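You operate a simulated robot arm through the tools that you are given. There is no shell and no other tool.

You are at the controls of a simulated robot arm. One attempt, no reset.

TASK
Put things in order on the top of the packing table. At the end: the white job card (marked "MEADOW") from the top of the packing table stands where the yellow wiping block stood; the blue sucker from the top of the packing table is on the grey belts box; the white eyewash bottle from the top of the packing table is on the brown carton; the yellow wiping block stands where the white eyewash bottle stood; whatever was shut is shut again. Leave all else as you found it, and nothing knocked over. Set down upright: eyewash bottle.
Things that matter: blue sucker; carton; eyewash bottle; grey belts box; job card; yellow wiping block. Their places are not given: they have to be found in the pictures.

The check looks at the end state, three seconds after you hand in, the way a careful person would. Anything else that was tipped, shoved, dropped, spilled or broken makes it a failure.

THE ROBOT
A 5-joint arm with a two-finger parallel gripper, fixed in place. Base frame: the origin is at the foot of the arm, x ahead of it, y to its left, z up; the work surface is at about z = 0. Units: mm, degrees, N and s.
With the tool pointing down near the work surface it reaches from about 260 to 600 mm from the base axis. Its first joint turns from -66.0 to 66.0 degrees. The tool tilts only in the upright plane through the base axis and itself; it spins freely about its own axis. Payload 1.57 kg.
The tool frame sits at the grasp point between the pads (the TCP): z along the fingers, y along the line on which they close. The tips reach 30 mm beyond it. The gripper opens to 80 mm. The fingers are 17 mm wide and 12 mm thick; the gripper's body (40 by 82 mm) begins 80 mm behind the TCP.
Orientation is that of the tool frame in the base frame, as a unit quaternion [x, y, z, w]. With the fingers straight down and closing along the base's y, the tool's x points along the base's -x, its y along +y and its z along -z.

THE INTERFACE
- The arm moves only by the tool nudge_tool. Its argument "deltas" is a list of rows, each a list of 3 entries, a list of its own where there are three numbers: the shift along the tool's x, y, z in units of 200 mm (1.0 is 200 mm), then the turn, a rotation vector about the tool's x, y, z in units of 120 degrees (1.0 is 120 degrees), then the finger opening in cm, from 0 to 8. In form: [[[x, y, z], [wx, wy, wz], fingers], ...]. A call has 1 to 20 rows; each row is the pose to reach, as a shift and turn from the pose commanded when the call began, along the tool's axes at that moment. A call with a number of a shift or a turn outside -1 to 1 is refused whole. A row lasts 0.2 s, in which the tool goes at most 50 mm and 8.6 degrees; a call with a longer step from one row to the next is refused whole, and so is a gripper value outside its range. A pose out of reach is approached as far as the arm can. The call stops where the force on the tool passes 40 N (or 10 N more than at its start, if that is more) or the arm is blocked; 0.2 s more then pass. The fingers move at their own pace (about 153 mm/s each) and stop on an object; they squeeze with about 38 N. The grip force told is the motor's: it shows also when the fingers shut on nothing. Time passes only in rows, and 0.2 s behind the last, so rows that repeat a pose let the fingers close. The reply holds the time, the measured pose of the TCP, the force on the tool along the base axes, the opening and the grip force, in the units named above and with some noise, with the torque about the TCP (base axes, N m) and any sound that the robot's microphone picked up, and new pictures: "views" is both (left out), scene, wrist or none.
- Cameras (640 x 400 px; columns grow to the right, rows downward): "scene" is fixed at [29.4, 390.8, 519.1]; the picture's right is [-0.80, -0.59, 0.00], its down [-0.36, 0.49, -0.79] and it looks along [0.47, -0.64, -0.61] (base axes); focal length 220 px, centre (320, 200). "wrist" rides on the gripper at [72, -7, -122] in the tool frame; the picture's right is [0.09, 1.00, 0.00], its down [-0.84, 0.08, -0.54] and it looks along [-0.54, 0.05, 0.84] (tool axes); focal length 238 px, centre (320, 200).
- measure_at(camera, pixels): for up to 12 pixels [column, row] of the newest picture of that camera ("zoom" is the newest enlarged one), the place [x, y, z] in the base frame of the surface seen there, good to about 2 mm. It takes no simulated time.
- close_up(camera, box): a new picture of the part [left, top, right, bottom] of that camera's present view, enlarged. It takes no simulated time.
- finish_job(): hands the job in; it is judged then, once.

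Open the gripper and draw the arm clear of the work before you hand the job in, unless the task says otherwise.

The tools are called after "Emit:" as name(argument=value, ...) on one line, values as JSON. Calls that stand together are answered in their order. nudge_tool: Moves the arm, as the interface text tells. Its arguments: {"type":"object","properties":{"deltas":{"type":"array"},"views":{"type":"string","enum":["both","scene","wrist","none"]}},"required":["deltas"]} The other tools are called the same way: measure_at (camera, pixels) gives the place of the surface under pixels of a picture; close_up (camera, box) takes an enlarged picture of a part of a camera's view; finish_job () hands the job in.

At the start:

```text
clock: 0.0
position: [391.1, 32.3, 403.1]
tool_rot: [0.0, 1.0, 0.0, 0.0]
force: [-0.5, -0.5, 0.2]
moment: [0.03, -0.03, 0.01]
gripper_width: 80.1
finger_force: 0.1
```

scene: 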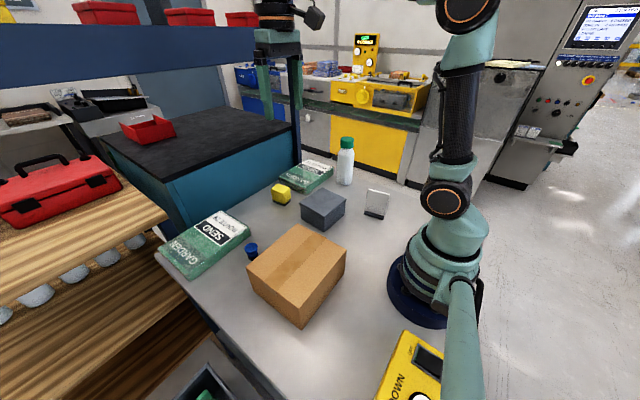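
wrist: 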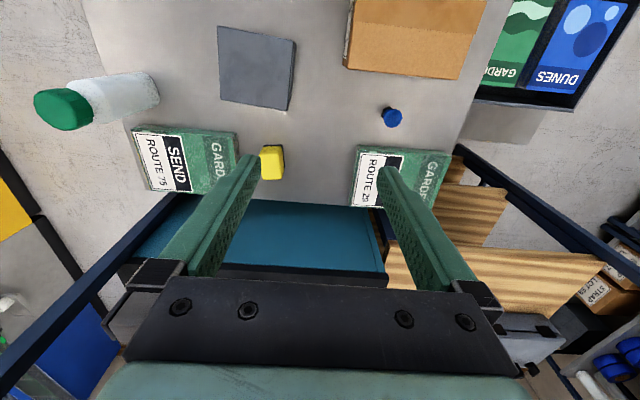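

The scene picture shows the carton near (298,272), grey box (323,210), yellow block (282,193), blue sucker (252,252), bottle (346,160) and the card (377,203). I'll enlarge that part of the view and measure the main points.

Emit:
close_up(camera="scene", box=[220, 120, 420, 245])

Emit:
measure_at(camera="scene", pixels=[[282, 187], [282, 198], [323, 200], [323, 222], [346, 140], [345, 165], [344, 183], [377, 203], [375, 215], [252, 246], [298, 260], [360, 250]])

Emit:
close_up(camera="wrist", box=[0, 0, 640, 220])

```text
3.20 times, centred on (320, 182) of scene
```

zoom: 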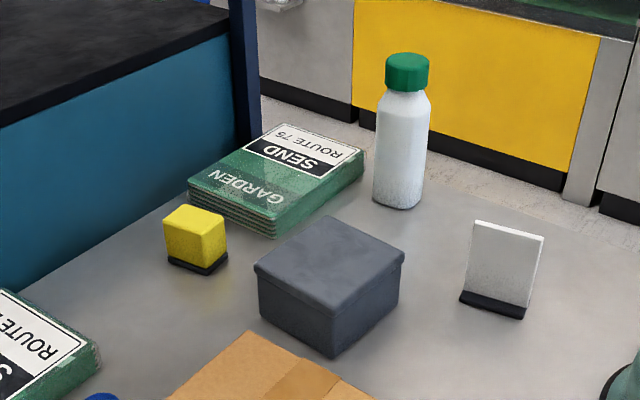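

```text
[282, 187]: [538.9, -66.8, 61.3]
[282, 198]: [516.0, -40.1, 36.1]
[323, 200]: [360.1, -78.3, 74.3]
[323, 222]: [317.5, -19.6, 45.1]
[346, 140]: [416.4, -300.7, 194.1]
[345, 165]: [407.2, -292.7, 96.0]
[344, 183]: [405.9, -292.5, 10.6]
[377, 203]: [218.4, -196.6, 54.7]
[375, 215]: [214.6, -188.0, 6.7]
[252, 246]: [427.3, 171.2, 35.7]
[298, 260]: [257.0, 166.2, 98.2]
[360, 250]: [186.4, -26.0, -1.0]
```

```text
1.00 times, centred on (320, 110) of wrist (not enlarged: the box is as wide or as high as the picture)
```

zoom: 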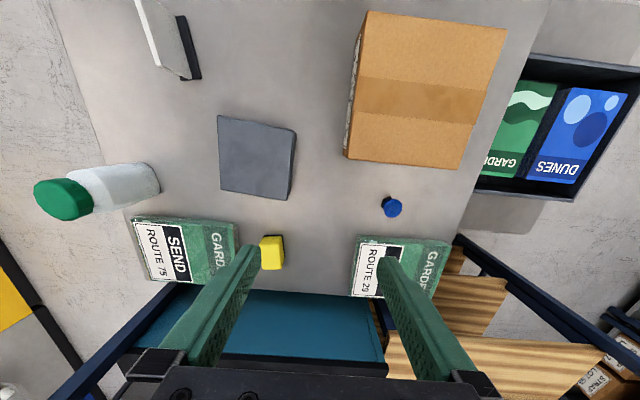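

The grey box (323,210) and the blue sucker (252,252) need closer looks, as do the card and the carton. I'll enlarge each to see shapes and labels.

Emit:
close_up(camera="scene", box=[230, 225, 294, 265])

Emit:
close_up(camera="scene", box=[350, 175, 414, 225])

Emit:
close_up(camera="scene", box=[290, 180, 354, 235])

Emit:
close_up(camera="scene", box=[150, 200, 470, 400])

```text
10.00 times, centred on (262, 245) of scene
```

zoom: 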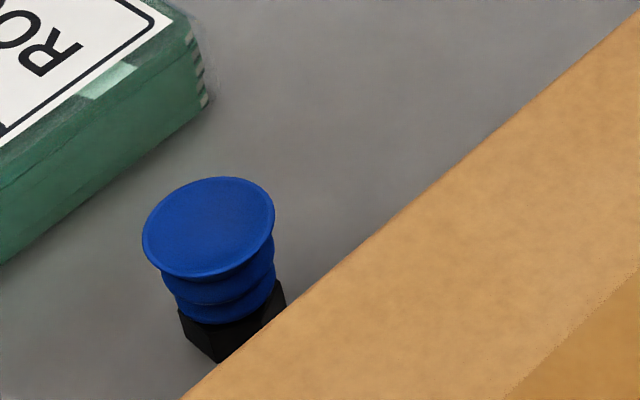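

```text
8.00 times, centred on (382, 200) of scene
```

zoom: 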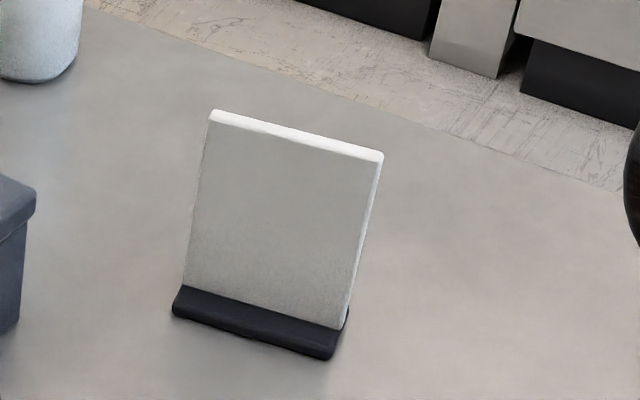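

```text
7.27 times, centred on (322, 208) of scene
```

zoom: 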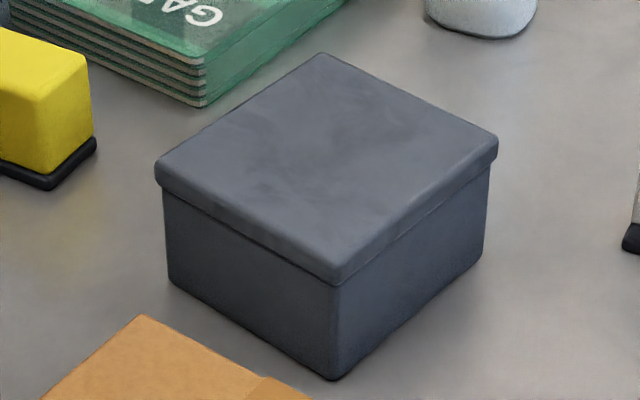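

```text
2.00 times, centred on (310, 300) of scene
```

zoom: 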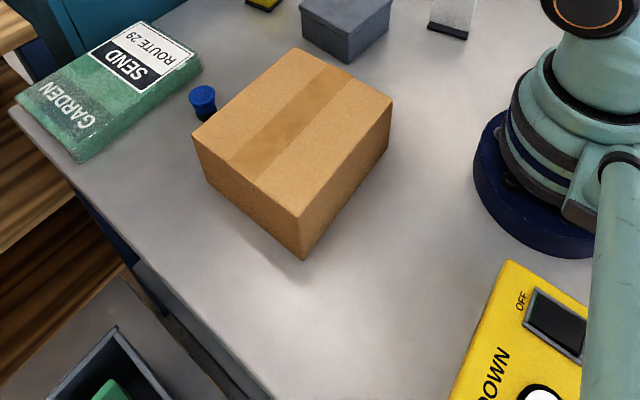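

Carton top corners appear at zoom pixels (309,50), (390,99), (302,215), (195,137); the sucker top is at (202,90). I'll measure these.

Emit:
measure_at(camera="zoom", pixels=[[309, 51], [388, 99], [302, 214], [197, 137], [294, 132], [303, 256], [202, 92], [194, 94], [212, 90], [202, 97], [201, 87], [207, 118]])

Emit:
close_up(camera="scene", box=[230, 225, 294, 265])

```text
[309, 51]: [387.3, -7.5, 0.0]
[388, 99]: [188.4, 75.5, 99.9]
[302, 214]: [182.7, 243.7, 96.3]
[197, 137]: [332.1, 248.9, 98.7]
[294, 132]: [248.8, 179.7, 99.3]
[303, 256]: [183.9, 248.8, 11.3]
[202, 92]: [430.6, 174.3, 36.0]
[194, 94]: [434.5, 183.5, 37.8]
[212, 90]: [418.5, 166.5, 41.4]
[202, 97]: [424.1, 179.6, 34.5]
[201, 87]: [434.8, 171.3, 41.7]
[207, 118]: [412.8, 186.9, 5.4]
```

```text
10.00 times, centred on (262, 245) of scene
```

zoom: 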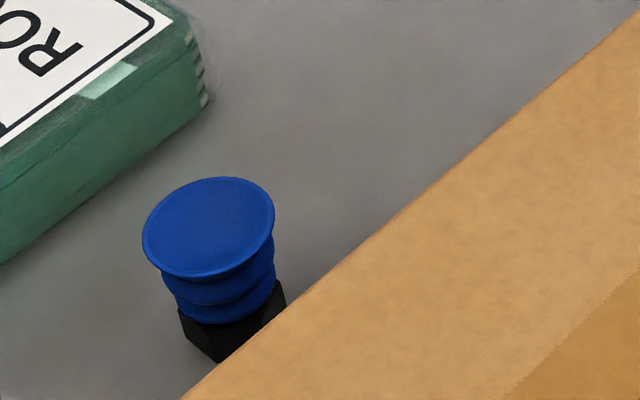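

The zoom (10x) shows the sucker's rim from (143,240) to (273,215); I'll measure it finely along with the stack's near edge at (205,105).

Emit:
measure_at(camera="zoom", pixels=[[208, 228], [148, 240], [268, 215], [200, 268], [215, 182], [216, 355], [190, 320], [275, 300], [205, 100], [100, 180], [10, 250], [180, 20]])

Emit:
close_up(camera="scene", box=[262, 150, 358, 210])

```text
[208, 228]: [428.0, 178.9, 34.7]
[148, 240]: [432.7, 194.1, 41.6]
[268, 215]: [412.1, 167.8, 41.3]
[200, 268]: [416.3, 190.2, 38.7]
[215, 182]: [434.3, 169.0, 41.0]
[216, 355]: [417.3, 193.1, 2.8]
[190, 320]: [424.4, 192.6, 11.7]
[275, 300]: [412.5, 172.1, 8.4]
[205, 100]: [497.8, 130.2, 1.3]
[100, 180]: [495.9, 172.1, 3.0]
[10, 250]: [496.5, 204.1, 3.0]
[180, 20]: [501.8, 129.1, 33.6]
```

```text
6.67 times, centred on (310, 180) of scene
```

zoom: 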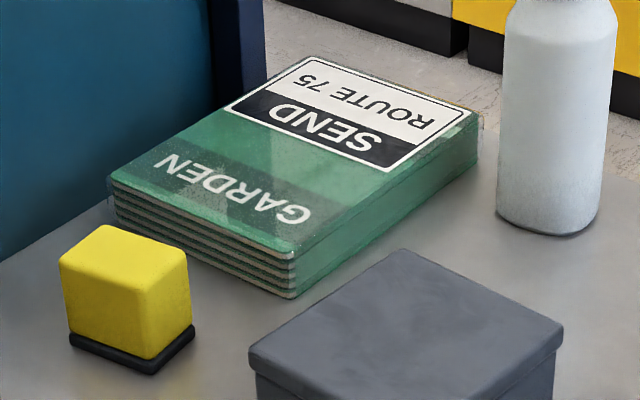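

Now measuring the yellow block, second green stack and bottle base from this zoom.

Emit:
measure_at(camera="zoom", pixels=[[105, 230], [66, 260], [143, 292], [182, 254], [150, 370], [75, 340], [190, 330], [292, 293], [296, 255], [474, 125], [540, 230], [508, 215]])

Emit:
close_up(camera="scene", box=[322, 130, 370, 190])

```text
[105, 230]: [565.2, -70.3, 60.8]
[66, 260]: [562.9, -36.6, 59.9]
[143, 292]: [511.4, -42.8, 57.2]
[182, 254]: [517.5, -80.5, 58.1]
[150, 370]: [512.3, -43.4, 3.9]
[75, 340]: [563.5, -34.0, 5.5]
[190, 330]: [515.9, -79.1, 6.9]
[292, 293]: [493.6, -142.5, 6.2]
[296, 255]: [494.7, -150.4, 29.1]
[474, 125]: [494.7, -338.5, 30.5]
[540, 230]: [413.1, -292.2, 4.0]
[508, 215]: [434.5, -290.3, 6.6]
```

```text
6.67 times, centred on (346, 160) of scene
```

zoom: 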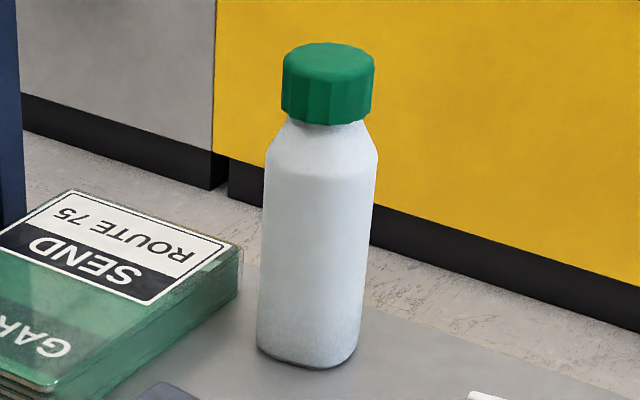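

Measuring the bottle: cap top, edges of the body at mid-height, and base.

Emit:
measure_at(camera="zoom", pixels=[[330, 52], [330, 85], [288, 90], [370, 90], [265, 250], [315, 250], [371, 250], [295, 250], [345, 250], [300, 362], [260, 340], [355, 345]])

Emit:
close_up(camera="scene", box=[350, 175, 414, 225])

```text
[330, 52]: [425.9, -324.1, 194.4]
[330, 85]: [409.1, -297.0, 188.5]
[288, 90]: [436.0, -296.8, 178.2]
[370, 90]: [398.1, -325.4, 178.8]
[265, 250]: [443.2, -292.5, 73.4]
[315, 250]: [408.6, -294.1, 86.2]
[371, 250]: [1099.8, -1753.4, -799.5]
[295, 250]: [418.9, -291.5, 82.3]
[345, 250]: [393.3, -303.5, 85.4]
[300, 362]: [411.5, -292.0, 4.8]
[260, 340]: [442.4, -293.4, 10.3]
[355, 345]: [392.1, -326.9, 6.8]
```

```text
8.00 times, centred on (382, 200) of scene
```

zoom: 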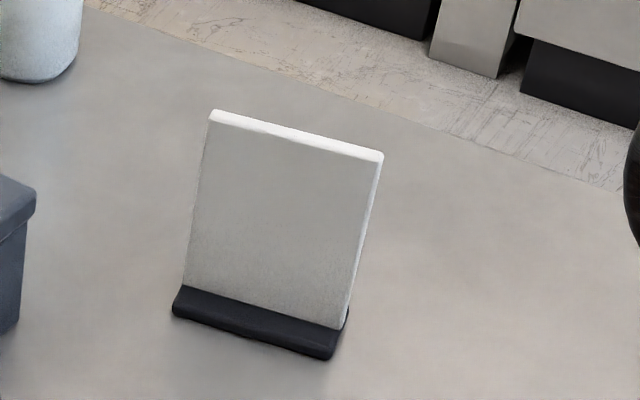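

Measuring the card's corners: top edge (210,115)-(380,155), base (175,310)-(330,355).

Emit:
measure_at(camera="zoom", pixels=[[213, 118], [376, 157], [378, 165], [346, 312], [290, 200], [270, 290], [178, 300], [325, 350], [250, 325], [340, 330], [255, 305], [300, 142]])

Emit:
close_up(camera="scene", box=[290, 180, 354, 235])

```text
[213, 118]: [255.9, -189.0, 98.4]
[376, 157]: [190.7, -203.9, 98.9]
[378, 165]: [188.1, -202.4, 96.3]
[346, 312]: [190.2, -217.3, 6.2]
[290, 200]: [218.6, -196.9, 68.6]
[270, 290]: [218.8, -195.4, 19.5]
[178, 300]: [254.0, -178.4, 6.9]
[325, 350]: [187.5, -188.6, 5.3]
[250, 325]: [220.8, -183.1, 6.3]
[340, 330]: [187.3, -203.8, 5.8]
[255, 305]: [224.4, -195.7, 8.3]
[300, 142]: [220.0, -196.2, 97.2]
```

```text
7.27 times, centred on (322, 208) of scene
```

zoom: 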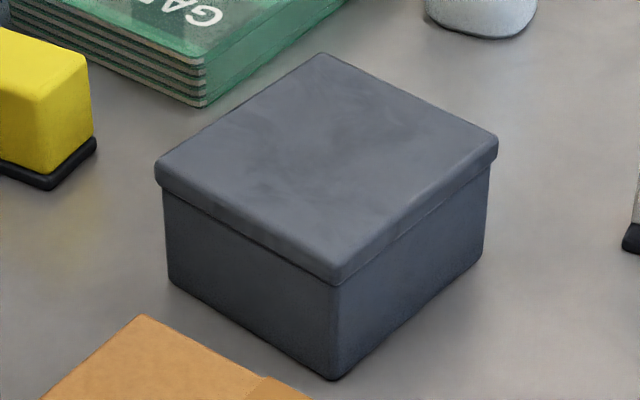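

Measuring the grey box's top corners and base from this zoom.

Emit:
measure_at(camera="zoom", pixels=[[320, 58], [493, 142], [337, 275], [161, 165], [325, 165], [334, 375], [170, 280], [485, 255], [250, 330], [400, 335]])

Emit:
measure_at(camera="wrist", pixels=[[255, 65], [85, 105], [60, 110], [130, 95], [272, 160], [390, 115], [320, 190], [320, 205], [400, 50], [300, 195], [240, 200], [320, 235]])

```text
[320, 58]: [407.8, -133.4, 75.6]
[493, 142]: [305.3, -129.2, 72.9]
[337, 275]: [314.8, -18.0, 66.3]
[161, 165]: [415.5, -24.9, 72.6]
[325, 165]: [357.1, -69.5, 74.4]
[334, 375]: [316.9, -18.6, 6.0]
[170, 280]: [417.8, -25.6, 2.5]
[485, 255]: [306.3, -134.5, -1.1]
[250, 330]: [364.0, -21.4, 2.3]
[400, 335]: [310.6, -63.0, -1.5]
```

```text
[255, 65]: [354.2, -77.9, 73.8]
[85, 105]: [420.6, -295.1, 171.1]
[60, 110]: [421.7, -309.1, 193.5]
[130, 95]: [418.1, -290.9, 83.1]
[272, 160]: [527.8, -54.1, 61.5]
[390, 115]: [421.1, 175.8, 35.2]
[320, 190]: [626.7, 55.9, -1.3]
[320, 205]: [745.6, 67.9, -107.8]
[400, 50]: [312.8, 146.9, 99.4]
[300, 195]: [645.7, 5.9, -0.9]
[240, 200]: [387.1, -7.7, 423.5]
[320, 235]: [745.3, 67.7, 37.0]
```

Checking obstacles overhead: the blue beam at scene (150,50), its post (285,110), and the cabinet (220,190).

Emit:
measure_at(camera="scene", pixels=[[100, 60], [200, 50], [245, 60], [265, 100], [295, 120], [220, 190], [295, 165], [270, 12], [310, 20], [200, 130], [160, 130], [60, 200]])

Emit:
measure_at(camera="scene", pixels=[[300, 180], [190, 245], [220, 240], [240, 228], [210, 270], [160, 245], [225, 212], [195, 380], [400, 370], [370, 190], [400, 200], [330, 170]])

```text
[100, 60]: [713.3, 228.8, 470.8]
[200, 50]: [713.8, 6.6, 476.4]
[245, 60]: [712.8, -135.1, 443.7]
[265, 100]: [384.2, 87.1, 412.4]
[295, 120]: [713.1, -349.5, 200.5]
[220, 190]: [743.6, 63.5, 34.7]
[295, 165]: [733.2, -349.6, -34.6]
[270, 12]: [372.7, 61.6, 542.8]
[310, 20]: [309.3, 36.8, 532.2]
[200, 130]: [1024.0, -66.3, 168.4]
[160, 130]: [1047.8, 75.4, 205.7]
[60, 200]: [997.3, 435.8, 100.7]
```

```text
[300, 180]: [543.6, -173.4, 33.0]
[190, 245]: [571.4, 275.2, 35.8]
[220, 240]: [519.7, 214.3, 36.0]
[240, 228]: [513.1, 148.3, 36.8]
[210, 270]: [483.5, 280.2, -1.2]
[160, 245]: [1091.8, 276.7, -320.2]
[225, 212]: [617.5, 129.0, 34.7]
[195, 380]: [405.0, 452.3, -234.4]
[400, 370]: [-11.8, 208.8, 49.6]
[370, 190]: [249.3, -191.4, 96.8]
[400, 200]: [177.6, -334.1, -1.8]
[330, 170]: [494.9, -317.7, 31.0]
```

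All objects are located: sucker centre ≈ (424,180), rim z≈41; the beam (x=713) is clear of the working area. First I move above the sucker at z≈210 with the gripper open.

Emit:
nudge_tool(deltas=[[[-0.0275, 0.1233, 0.1608], [0, 0, 0], 8], [[-0.055, 0.2467, 0.3217], [0, 0, 0], 8], [[-0.0825, 0.37, 0.4825], [0, 0, 0], 8], [[-0.11, 0.4933, 0.6433], [0, 0, 0], 8], [[-0.1375, 0.6167, 0.8042], [0, 0, 0], 8], [[-0.165, 0.74, 0.965], [0, 0, 0], 8], [[-0.165, 0.74, 0.965], [0, 0, 0], 8]], views="both")

```text
clock: 1.6
position: [417.9, 180.1, 206.3]
tool_rot: [0.0, 1.0, 0.001, -0.001]
force: [0.0, -0.3, 0.0]
moment: [0.0, -0.01, 0.01]
gripper_width: 80.2
finger_force: 0.0
```

scene: 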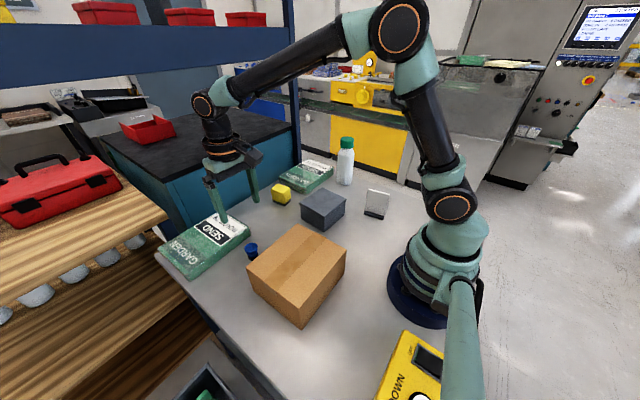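
wrist: 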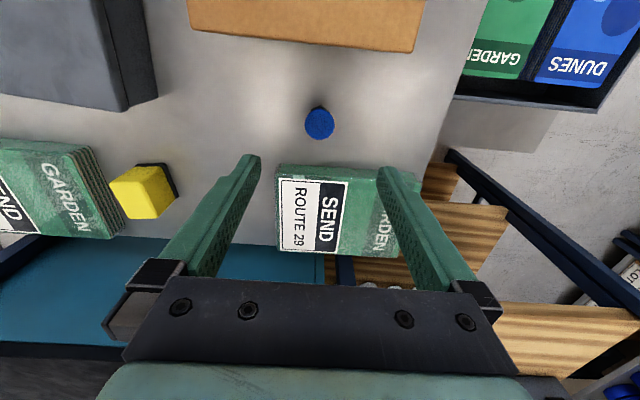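

The wrist view shows the sucker at (319,123). The measured pose is about 6 mm short in x of the commanded one, so I'll hold to see whether it settles.

Emit:
nudge_tool(deltas=[[[0, 0, 0], [0, 0, 0], 8], [[0, 0, 0], [0, 0, 0], 8]], views="wrist")

Emit:
measure_at(camera="wrist", pixels=[[319, 120], [306, 122], [332, 122], [319, 108], [319, 136]])

Emit:
close_up(camera="wrist", box=[270, 80, 370, 160])

```text
clock: 2.2
position: [418.2, 180.0, 207.6]
tool_rot: [0.0, 1.0, 0.0, 0.0]
force: [0.3, -0.7, -0.7]
moment: [0.0, 0.01, 0.0]
gripper_width: 80.2
finger_force: 0.0
```

wrist: 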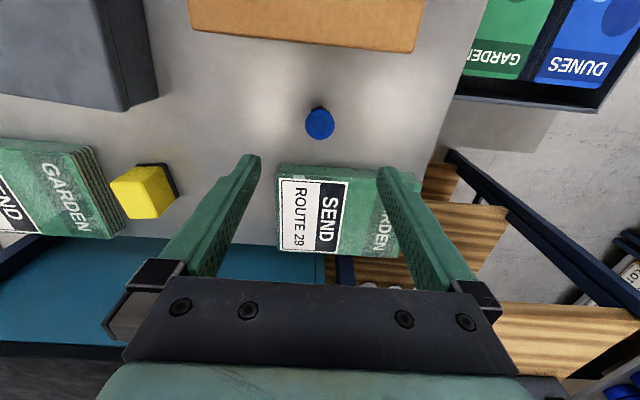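

```text
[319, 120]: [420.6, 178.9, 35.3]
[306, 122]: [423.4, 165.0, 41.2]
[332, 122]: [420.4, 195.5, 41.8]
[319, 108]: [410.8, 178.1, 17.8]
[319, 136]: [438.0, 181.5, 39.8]
```

```text
5.00 times, centred on (320, 120) of wrist
```

zoom: 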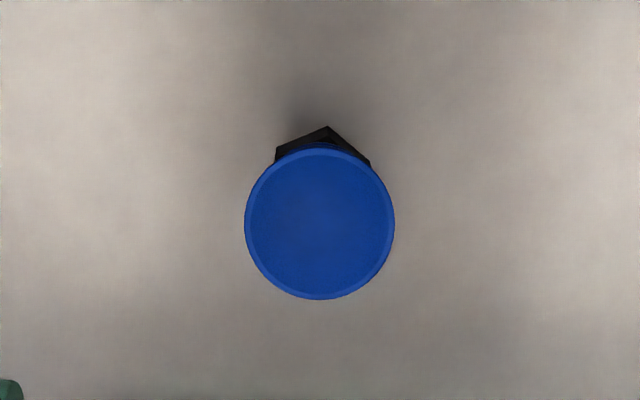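

The steady pose is (418.2,180.0,207.6), a constant small offset from the commanded pose. I'll measure the rim in the zoom and check the fingertips in the scene view to know which is right.

Emit:
measure_at(camera="zoom", pixels=[[320, 152], [320, 294], [250, 222], [390, 222], [320, 222], [326, 129]])

Emit:
close_up(camera="scene", box=[190, 120, 286, 230])

```text
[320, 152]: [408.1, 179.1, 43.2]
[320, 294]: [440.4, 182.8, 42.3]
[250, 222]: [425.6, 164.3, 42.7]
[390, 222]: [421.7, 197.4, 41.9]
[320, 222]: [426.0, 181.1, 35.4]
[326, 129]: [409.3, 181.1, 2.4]
```

```text
3.64 times, centred on (238, 175) of scene
```

zoom: 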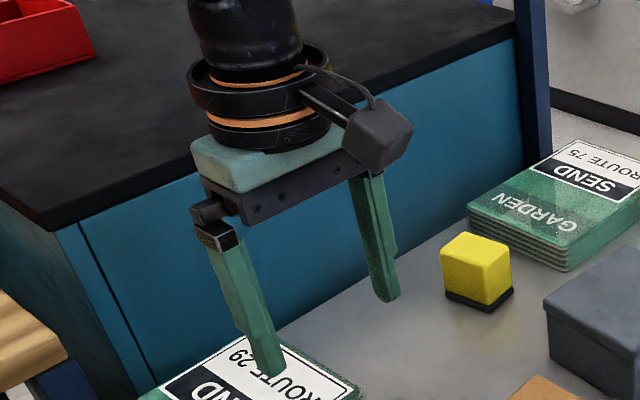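

The fingertips are at zoom (265,370) and (387,297); measuring them tells where the TCP truly is.

Emit:
measure_at(camera="zoom", pixels=[[257, 370], [276, 366], [266, 360], [270, 340], [378, 290], [396, 293], [386, 296], [385, 270]])

```text
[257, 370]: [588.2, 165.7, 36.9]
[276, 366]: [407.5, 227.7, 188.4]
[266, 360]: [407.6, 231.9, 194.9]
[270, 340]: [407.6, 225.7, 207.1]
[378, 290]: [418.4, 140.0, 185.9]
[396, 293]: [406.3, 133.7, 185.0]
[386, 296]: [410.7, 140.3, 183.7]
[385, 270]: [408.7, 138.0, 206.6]
```

Fingers' faces confirm the measured pose (TCP x≈417) is the true one. I'll correct by +6 mm in x, +1 in y and lower to z≈60 over the sucker, its rim centre being (424,181).

Emit:
nudge_tool(deltas=[[[-0.03, 0.005, 0.18], [0, 0, 0], 8], [[-0.03, 0.005, 0.37], [0, 0, 0], 8], [[-0.03, 0.005, 0.56], [0, 0, 0], 8], [[-0.03, 0.005, 0.735], [0, 0, 0], 8], [[-0.03, 0.005, 0.735], [0, 0, 0], 8]], views="both")

```text
clock: 3.4
position: [427.4, 182.5, 58.6]
tool_rot: [0.0, 1.0, 0.0, 0.0]
force: [-0.2, -0.9, 0.0]
moment: [-0.03, 0.02, 0.01]
gripper_width: 79.9
finger_force: 0.2
```

scene: 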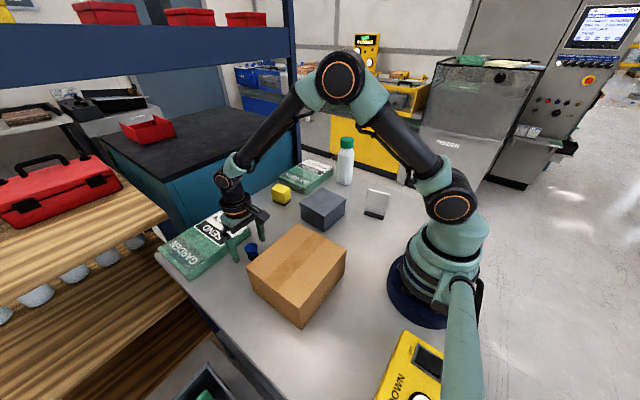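
wrist: 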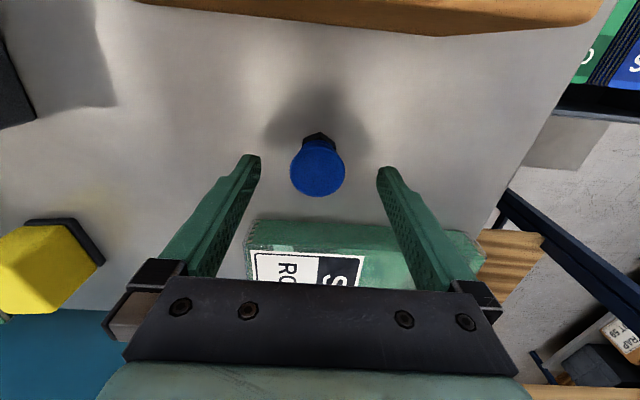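

The TCP is at (427.4,182.5,58.6) with the sucker centred between the fingers. I'll shift −3 mm in x, −1.5 in y, lower to z≈36 and close the fingers on it.

Emit:
nudge_tool(deltas=[[[0.016, -0.007, 0.05], [0, 0, 0], 8], [[0.016, -0.007, 0.11], [0, 0, 0], 8], [[0.016, -0.007, 0.11], [0, 0, 0], 8]], views="both")

```text
clock: 4.2
position: [427.0, 180.9, 37.6]
tool_rot: [0.0, 1.0, 0.0, 0.0]
force: [1.1, -0.7, 1.4]
moment: [-0.01, -0.01, 0.0]
gripper_width: 80.0
finger_force: 0.0
```

scene: 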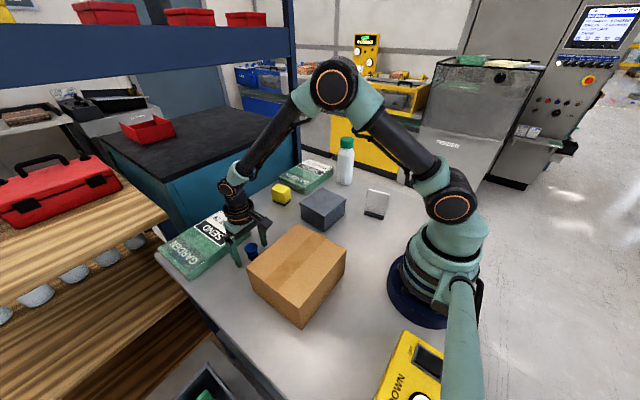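
wrist: 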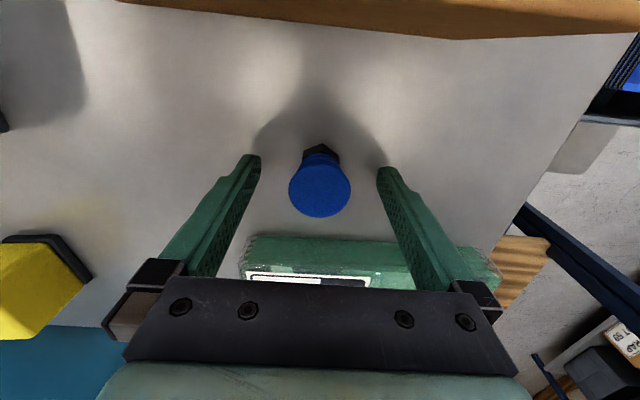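

TCP at (427.0,180.9,37.6), sucker centred in y; I nudge −2.5 mm in x and close the fingers.

Emit:
nudge_tool(deltas=[[[0.0125, 0, 0.003], [0, 0, 0], 8], [[0.0125, 0, 0.003], [0, 0, 0], 5], [[0.0125, 0, 0.003], [0, 0, 0], 2.5], [[0.0125, 0, 0.003], [0, 0, 0], 2.5], [[0.0125, 0, 0.003], [0, 0, 0], 2.5]], views="both")

```text
clock: 5.4
position: [424.4, 181.1, 38.7]
tool_rot: [-0.001, 1.0, 0.0, 0.001]
force: [0.3, 0.6, 0.2]
moment: [0.02, 0.02, -0.03]
gripper_width: 35.2
finger_force: 37.8
```

scene: 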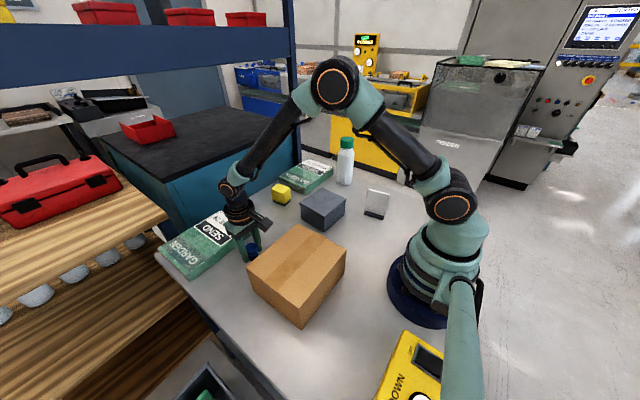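
wrist: 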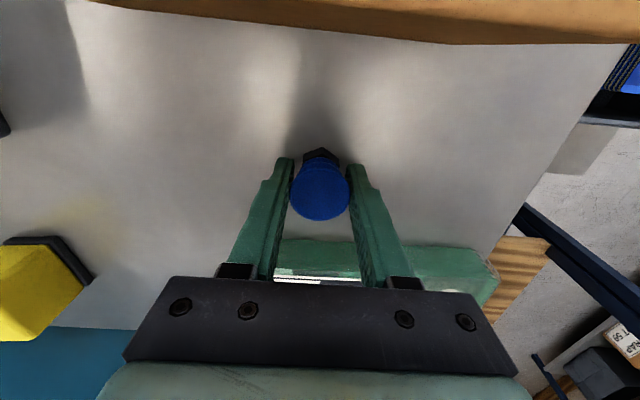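

Gripped: width 35.2, force 37.8 N. I lift straight up by 160 mm and then start across toward the grey box.

Emit:
nudge_tool(deltas=[[[0, 0, -0.05], [0, 0, 0], 2.5], [[0, 0, -0.2], [0, 0, 0], 2.5], [[0, 0, -0.4], [0, 0, 0], 2.5], [[0, 0, -0.6], [0, 0, 0], 2.5], [[0, 0, -0.8], [0, 0, 0], 2.5], [[0.03, -0.15, -0.8], [0, 0, 0], 2.5], [[0.07, -0.32, -0.8], [0, 0, 0], 2.5], [[0.11, -0.5, -0.8], [0, 0, 0], 2.5], [[0.15, -0.68, -0.8], [0, 0, 0], 2.5], [[0.19, -0.84, -0.8], [0, 0, 0], 2.5], [[0.22, -0.96, -0.8], [0, 0, 0], 2.5], [[0.22, -0.96, -0.8], [0, 0, 0], 2.5]], views="both")

```text
clock: 8.0
position: [379.1, -13.3, 201.1]
tool_rot: [-0.001, 1.0, 0.001, 0.0]
force: [-0.4, -0.1, -1.2]
moment: [0.02, 0.01, -0.03]
gripper_width: 35.1
finger_force: 37.8
```

scene: 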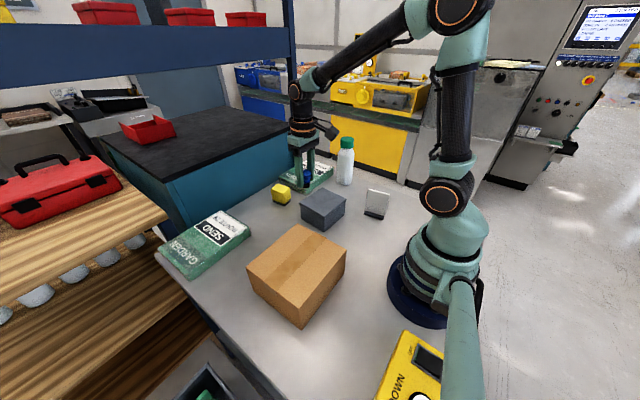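
wrist: 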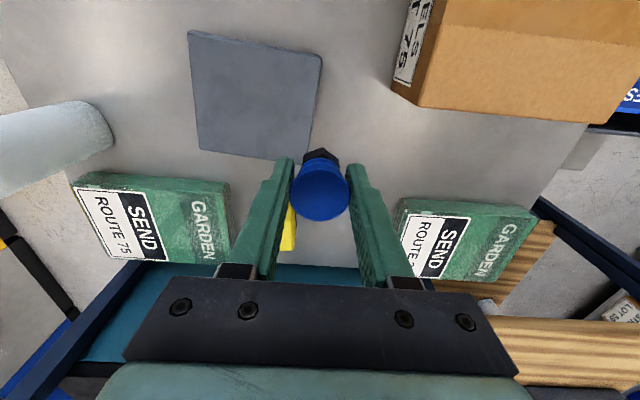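

Holding at (379,-13,201). Next: move to above the grey box's centre (361,-77) and lower to z≈125.

Emit:
nudge_tool(deltas=[[[0.045, -0.16, 0], [0, 0, 0], 2.5], [[0.09, -0.32, 0], [0, 0, 0], 2.5], [[0.09, -0.32, 0.1], [0, 0, 0], 2.5], [[0.09, -0.32, 0.25], [0, 0, 0], 2.5], [[0.09, -0.32, 0.37], [0, 0, 0], 2.5], [[0.09, -0.32, 0.37], [0, 0, 0], 2.5]], views="both")

```text
clock: 9.4
position: [362.5, -75.7, 126.5]
tool_rot: [0.001, 1.0, 0.0, 0.001]
force: [-0.5, 0.1, 0.1]
moment: [-0.02, -0.01, 0.02]
gripper_width: 34.9
finger_force: 37.8
```

scene: 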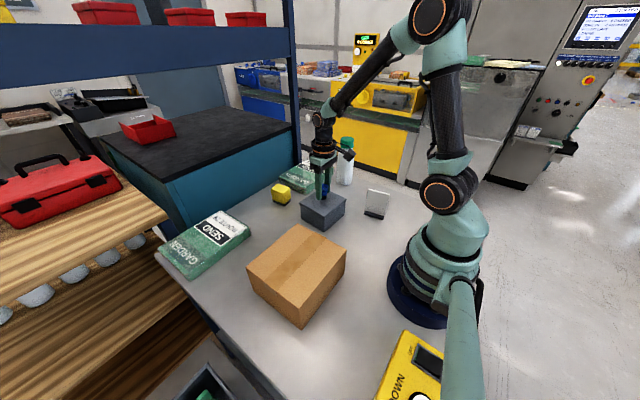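
wrist: 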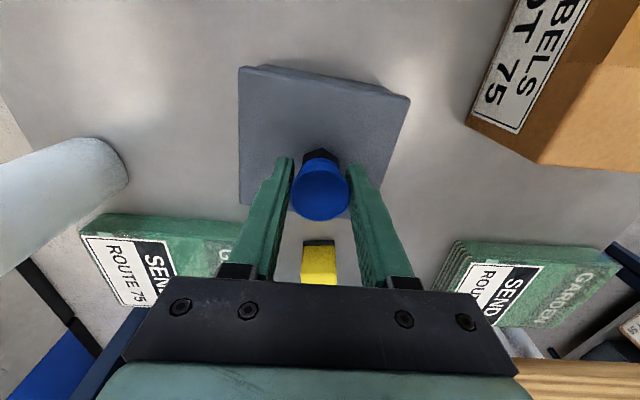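

TCP (362.5,-75.7,126.5) over the box centre; expected contact at z≈114. I lower 10 mm and read the force.

Emit:
nudge_tool(deltas=[[[0, 0, 0.025], [0, 0, 0], 2.5], [[0, 0, 0.05], [0, 0, 0], 2.5], [[0, 0, 0.05], [0, 0, 0], 2.5]], views="wrist")

Emit:
close_up(camera="scene", box=[290, 160, 360, 235])

```text
clock: 10.2
position: [362.0, -75.4, 116.2]
tool_rot: [-0.002, 1.0, -0.001, 0.0]
force: [0.4, 0.4, 0.8]
moment: [0.02, 0.01, -0.02]
gripper_width: 34.9
finger_force: 38.0
```

wrist: 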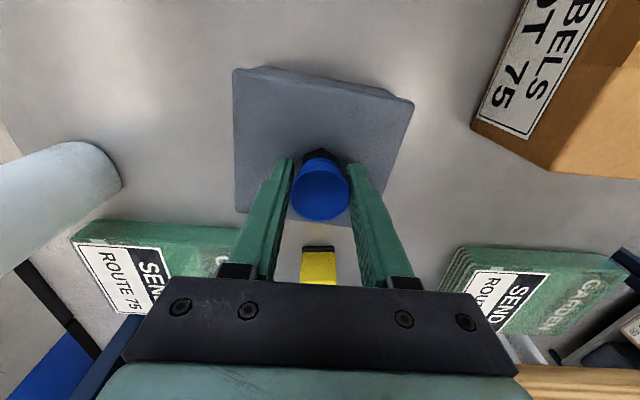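

```text
5.33 times, centred on (325, 198) of scene
```

zoom: 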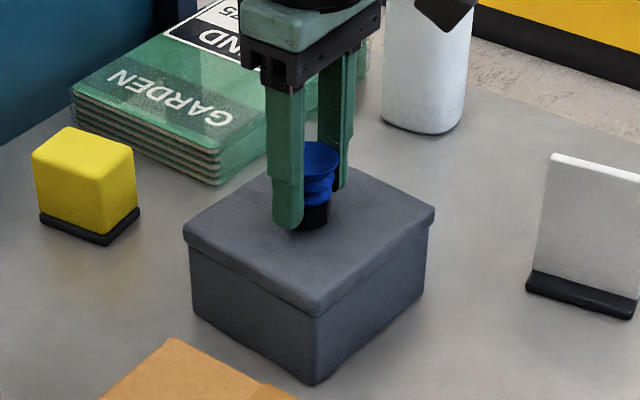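

No contact yet at z=116.2; the base is just above the lid in the zoom. I'll lower 2 mm more and check the force.

Emit:
nudge_tool(deltas=[[[0, 0, 0.005], [0, 0, 0], 2.5], [[0, 0, 0.01], [0, 0, 0], 2.5], [[0, 0, 0.01], [0, 0, 0], 2.5]], views="none")

```text
clock: 11.0
position: [360.0, -76.1, 114.8]
tool_rot: [0.0, 1.0, -0.001, 0.0]
force: [0.0, -0.8, -0.3]
moment: [0.01, -0.02, 0.01]
gripper_width: 34.9
finger_force: 37.9
```

Still no load at z≈114.8 (readings carry about 1 mm noise). I'll lower another 2 mm.

Emit:
nudge_tool(deltas=[[[0, 0, 0.005], [0, 0, 0], 2.5], [[0, 0, 0.01], [0, 0, 0], 2.5], [[0, 0, 0.01], [0, 0, 0], 2.5]], views="none")

```text
clock: 11.8
position: [361.5, -75.7, 113.2]
tool_rot: [0.0, 1.0, 0.0, 0.0]
force: [-2.2, -0.9, 6.1]
moment: [0.0, 0.08, 0.03]
gripper_width: 34.9
finger_force: 37.9
```

Contact felt: 6 N upward at z≈113. I open the fingers, then rise straight up.

Emit:
nudge_tool(deltas=[[[0, 0, -0.003], [0, 0, 0], 3.8], [[0, 0, -0.003], [0, 0, 0], 5], [[0, 0, -0.003], [0, 0, 0], 6.5], [[0, 0, -0.1], [0, 0, 0], 6.5], [[0, 0, -0.25], [0, 0, 0], 6.5], [[0, 0, -0.45], [0, 0, 0], 6.5], [[0, 0, -0.65], [0, 0, 0], 6.5], [[0, 0, -0.65], [0, 0, 0], 6.5]], views="both")

Emit:
close_up(camera="scene", box=[290, 160, 360, 235])

```text
clock: 13.6
position: [361.8, -75.7, 243.4]
tool_rot: [0.0, 1.0, 0.0, 0.0]
force: [0.5, -0.4, -0.1]
moment: [0.02, -0.01, -0.01]
gripper_width: 64.9
finger_force: 0.1
```

scene: 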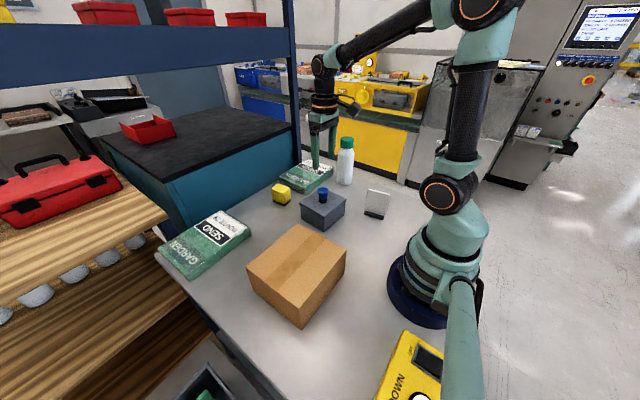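
wrist: 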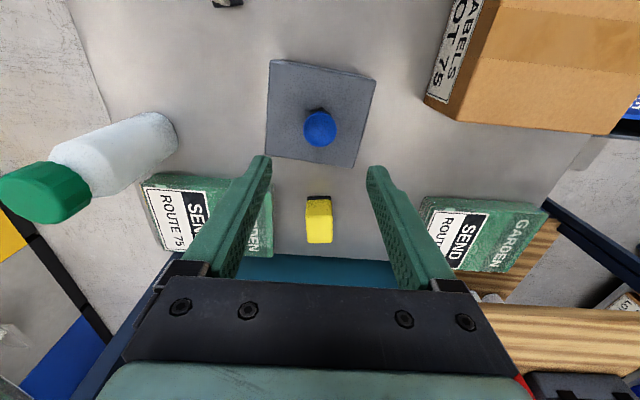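

```text
5.33 times, centred on (325, 198) of scene
```

zoom: 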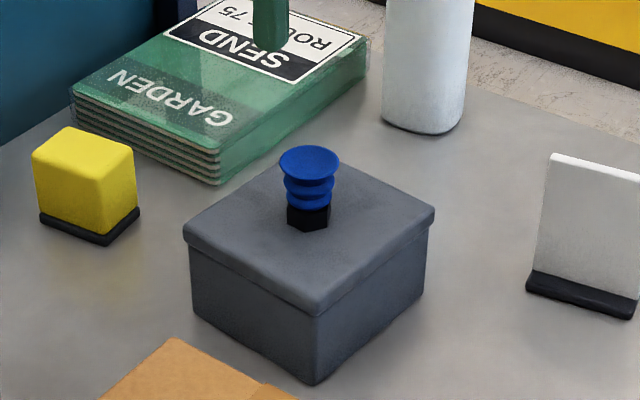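

The sucker stands upright on the grey box. Now the bottle: I enlarge it in the present wrist view and measure its body to learn its orientation.

Emit:
close_up(camera="wrist", box=[0, 90, 200, 230])

Emit:
measure_at(camera="zoom", pixels=[[560, 80], [550, 120], [540, 180], [400, 150], [420, 100], [380, 230], [300, 180], [200, 260], [120, 290], [350, 300]])

```text
2.86 times, centred on (100, 160) of wrist
```

zoom: 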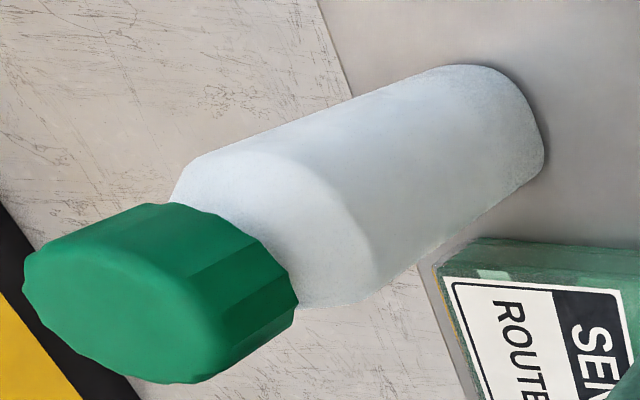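

```text
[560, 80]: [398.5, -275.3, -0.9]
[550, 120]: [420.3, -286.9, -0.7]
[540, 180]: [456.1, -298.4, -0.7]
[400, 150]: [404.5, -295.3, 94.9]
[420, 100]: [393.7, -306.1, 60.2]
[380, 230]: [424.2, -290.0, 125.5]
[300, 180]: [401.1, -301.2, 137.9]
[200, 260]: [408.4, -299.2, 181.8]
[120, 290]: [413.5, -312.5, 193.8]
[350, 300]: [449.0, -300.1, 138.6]
```

The bottle's foot is at zoom (500,120); it looks rounded. I'll move above it at z≈300 for a straight look down.

Emit:
nudge_tool(deltas=[[[-0.045, -0.19, -0.06], [0, 0, 0], 8], [[-0.09, -0.38, -0.12], [0, 0, 0], 8], [[-0.135, -0.57, -0.18], [0, 0, 0], 8], [[-0.18, -0.76, -0.24], [0, 0, 0], 8], [[-0.2, -0.95, -0.3], [0, 0, 0], 8], [[-0.2, -0.95, -0.3], [0, 0, 0], 8]], views="both")

Emit:
close_up(camera="wrist", box=[140, 0, 340, 160])

```text
clock: 15.0
position: [401.3, -264.4, 303.8]
tool_rot: [-0.001, 1.0, 0.001, 0.0]
force: [-0.2, -0.3, -0.4]
moment: [0.01, 0.0, 0.03]
gripper_width: 80.0
finger_force: 0.0
```

scene: 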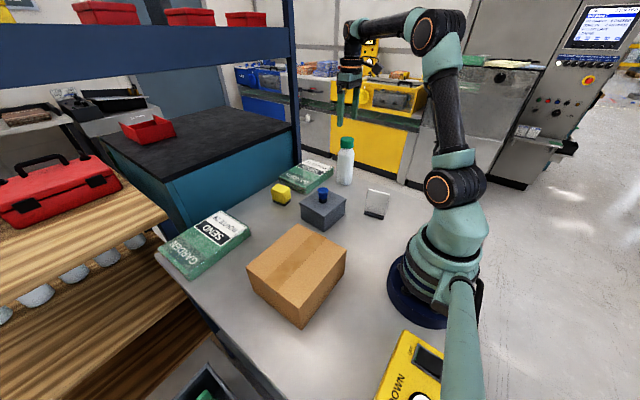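
wrist: 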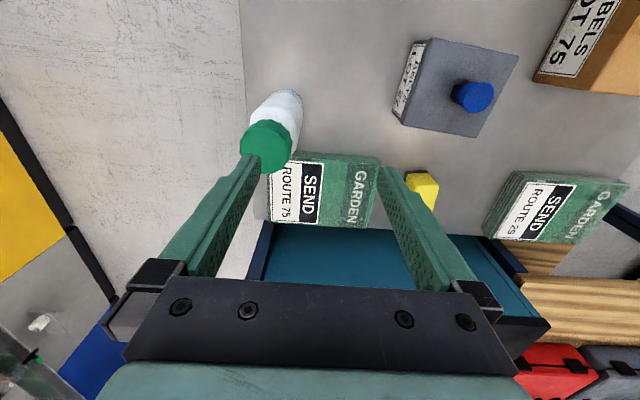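

```text
2.50 times, centred on (240, 80) of wrist
```

zoom: 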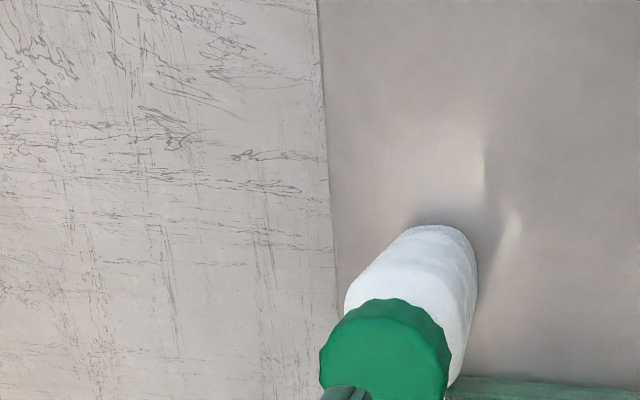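

The bottle stands close to the table's −y edge (zoom x≈325). I measure the edge and the cap.

Emit:
measure_at(camera="zoom", pixels=[[335, 250], [325, 100], [330, 180], [385, 350], [385, 302], [325, 350], [445, 340], [440, 228], [470, 250], [400, 235], [476, 290], [350, 290]])

Emit:
measure_at(camera="wrist", pixels=[[245, 60], [268, 120], [268, 168], [288, 150], [248, 135], [410, 80], [240, 20]])

```text
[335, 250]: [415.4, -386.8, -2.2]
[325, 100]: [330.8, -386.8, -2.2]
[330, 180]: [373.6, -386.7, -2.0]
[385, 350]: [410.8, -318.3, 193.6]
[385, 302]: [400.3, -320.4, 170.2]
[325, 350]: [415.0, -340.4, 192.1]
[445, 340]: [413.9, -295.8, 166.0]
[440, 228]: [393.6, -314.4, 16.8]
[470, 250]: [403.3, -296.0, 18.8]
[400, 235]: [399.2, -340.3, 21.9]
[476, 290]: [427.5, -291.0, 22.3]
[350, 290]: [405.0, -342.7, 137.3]
```

```text
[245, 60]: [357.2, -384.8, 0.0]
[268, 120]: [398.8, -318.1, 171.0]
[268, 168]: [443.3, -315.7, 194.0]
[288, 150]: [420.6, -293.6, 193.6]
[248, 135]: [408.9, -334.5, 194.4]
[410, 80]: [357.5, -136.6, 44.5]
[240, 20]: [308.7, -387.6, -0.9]
```

Body spans about x 392–449, y −346…−290, centre ≈ (421,−318), cap top z≈194, table edge at y=−386. I move over the centre and lower to z≈235, tips still above the cap, then check alignment.

Emit:
nudge_tool(deltas=[[[-0.05, -0.13, 0], [0, 0, 0], 8], [[-0.1, -0.268, 0], [0, 0, 0], 8], [[-0.1, -0.268, 0.15], [0, 0, 0], 8], [[-0.1, -0.268, 0.33], [0, 0, 0], 8], [[-0.1, -0.268, 0.33], [0, 0, 0], 8]], views="both")

Emit:
close_up(camera="scene", box=[310, 90, 390, 195])

```text
clock: 16.2
position: [420.0, -321.3, 239.1]
tool_rot: [0.001, 1.0, 0.0, 0.0]
force: [0.8, 0.7, -0.2]
moment: [0.0, 0.01, -0.01]
gripper_width: 79.9
finger_force: 0.1
```

scene: 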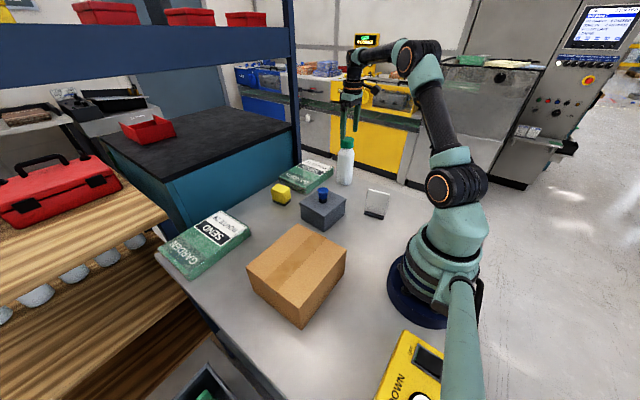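
wrist: 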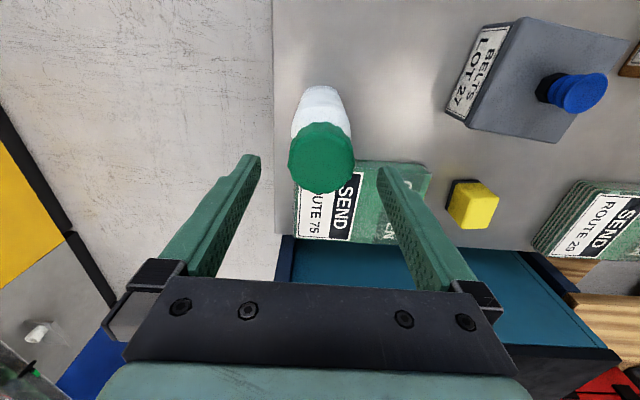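

```text
3.81 times, centred on (350, 142) of scene
```

zoom: 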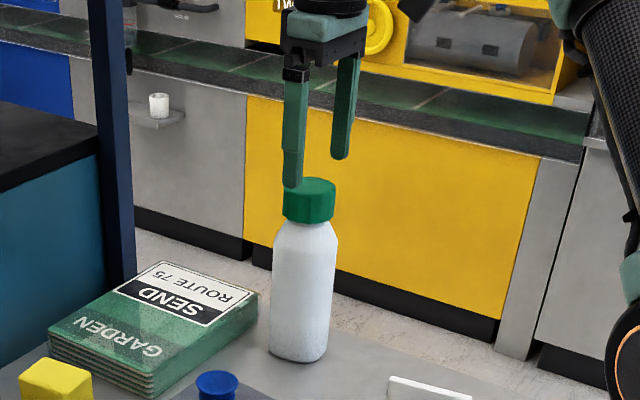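

The box is labelled BELTS. The cap centre appears at wrist (322,157) between the tips; I measure cap and body edges once more for exact centring.

Emit:
close_up(camera="wrist", box=[270, 70, 370, 210])

Emit:
measure_at(camera="wrist", pixels=[[291, 157], [352, 157], [322, 160], [322, 192], [322, 126], [298, 110], [345, 110], [320, 88], [308, 90], [335, 92]])

```text
2.86 times, centred on (320, 140) of wrist
```

zoom: 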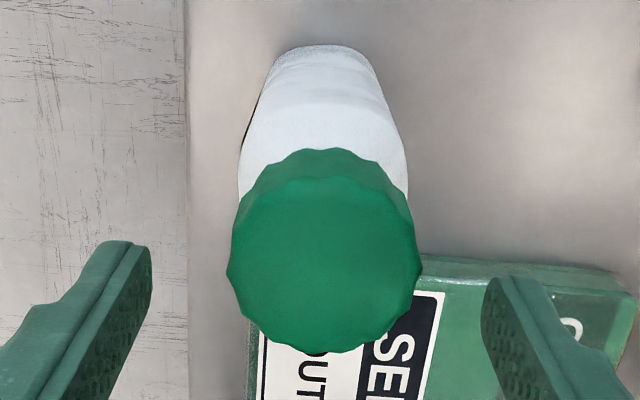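

```text
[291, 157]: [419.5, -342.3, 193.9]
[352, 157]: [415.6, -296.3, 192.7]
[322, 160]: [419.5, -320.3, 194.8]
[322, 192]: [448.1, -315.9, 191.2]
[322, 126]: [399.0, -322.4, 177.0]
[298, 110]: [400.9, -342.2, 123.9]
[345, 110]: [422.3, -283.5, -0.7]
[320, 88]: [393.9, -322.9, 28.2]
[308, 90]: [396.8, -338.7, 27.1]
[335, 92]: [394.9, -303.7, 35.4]
```

Centre of bottle ≈ (421.5,−319.3). I shift +1.5 x, +2 y and lower 111 mm to z≈128, fingers straddling the body with 12 mm clearance each side.

Emit:
nudge_tool(deltas=[[[-0.0075, 0.01, 0.05], [0, 0, 0], 8], [[-0.0075, 0.01, 0.2], [0, 0, 0], 8], [[-0.0075, 0.01, 0.38], [0, 0, 0], 8], [[-0.0075, 0.01, 0.555], [0, 0, 0], 8], [[-0.0075, 0.01, 0.555], [0, 0, 0], 8]], views="both")

Emit:
close_up(camera="scene", box=[310, 90, 390, 195])

```text
clock: 17.4
position: [424.8, -317.2, 125.8]
tool_rot: [-0.001, 1.0, 0.001, 0.001]
force: [0.3, 0.0, 0.8]
moment: [0.01, 0.01, 0.01]
gripper_width: 79.8
finger_force: 0.1
```

scene: 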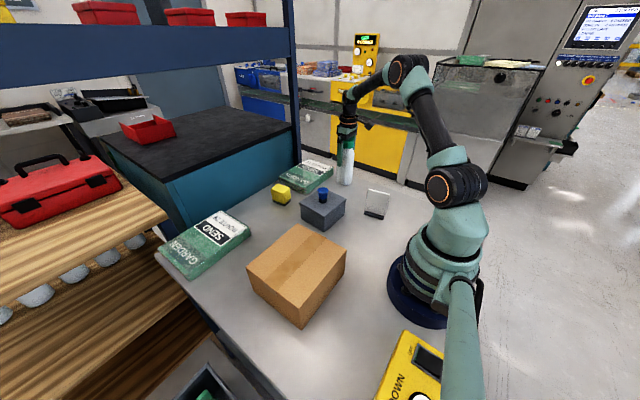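
wrist: 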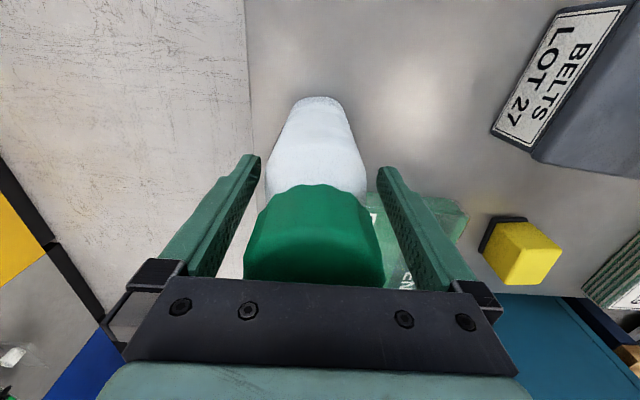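

```text
3.81 times, centred on (350, 142) of scene
```

zoom: 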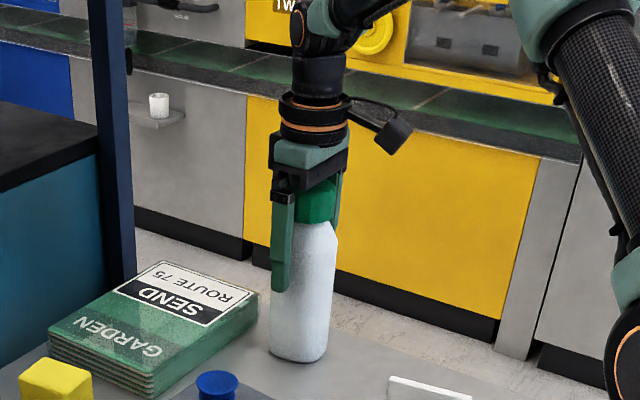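

TCP (424.8,−317.2,125.8): I recentre by −3 x, −2 y and close the fingers on the bottle body.

Emit:
nudge_tool(deltas=[[[0.015, -0.01, -0.01], [0, 0, 0], 8], [[0.015, -0.01, -0.01], [0, 0, 0], 8], [[0.015, -0.01, -0.01], [0, 0, 0], 6.5], [[0.015, -0.01, -0.01], [0, 0, 0], 5.5], [[0.015, -0.01, -0.01], [0, 0, 0], 4.5], [[0.015, -0.01, -0.01], [0, 0, 0], 4.5]], views="both")

```text
clock: 18.8
position: [421.9, -321.4, 130.0]
tool_rot: [-0.001, 1.0, 0.0, 0.0]
force: [0.6, -1.0, 0.2]
moment: [-0.08, 0.04, 0.0]
gripper_width: 58.1
finger_force: 37.9
```

scene: 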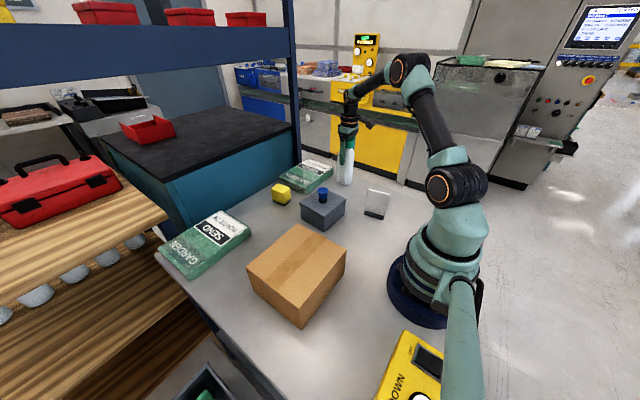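
wrist: 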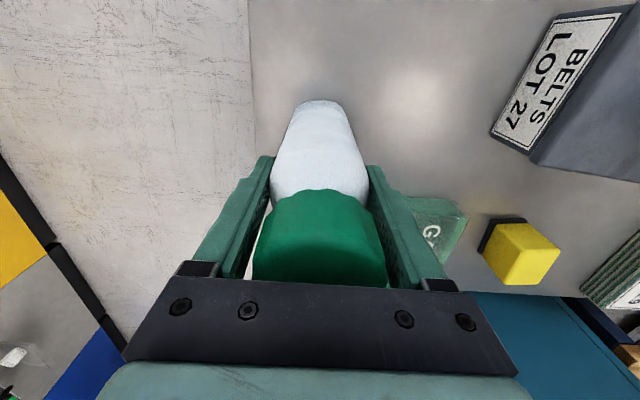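

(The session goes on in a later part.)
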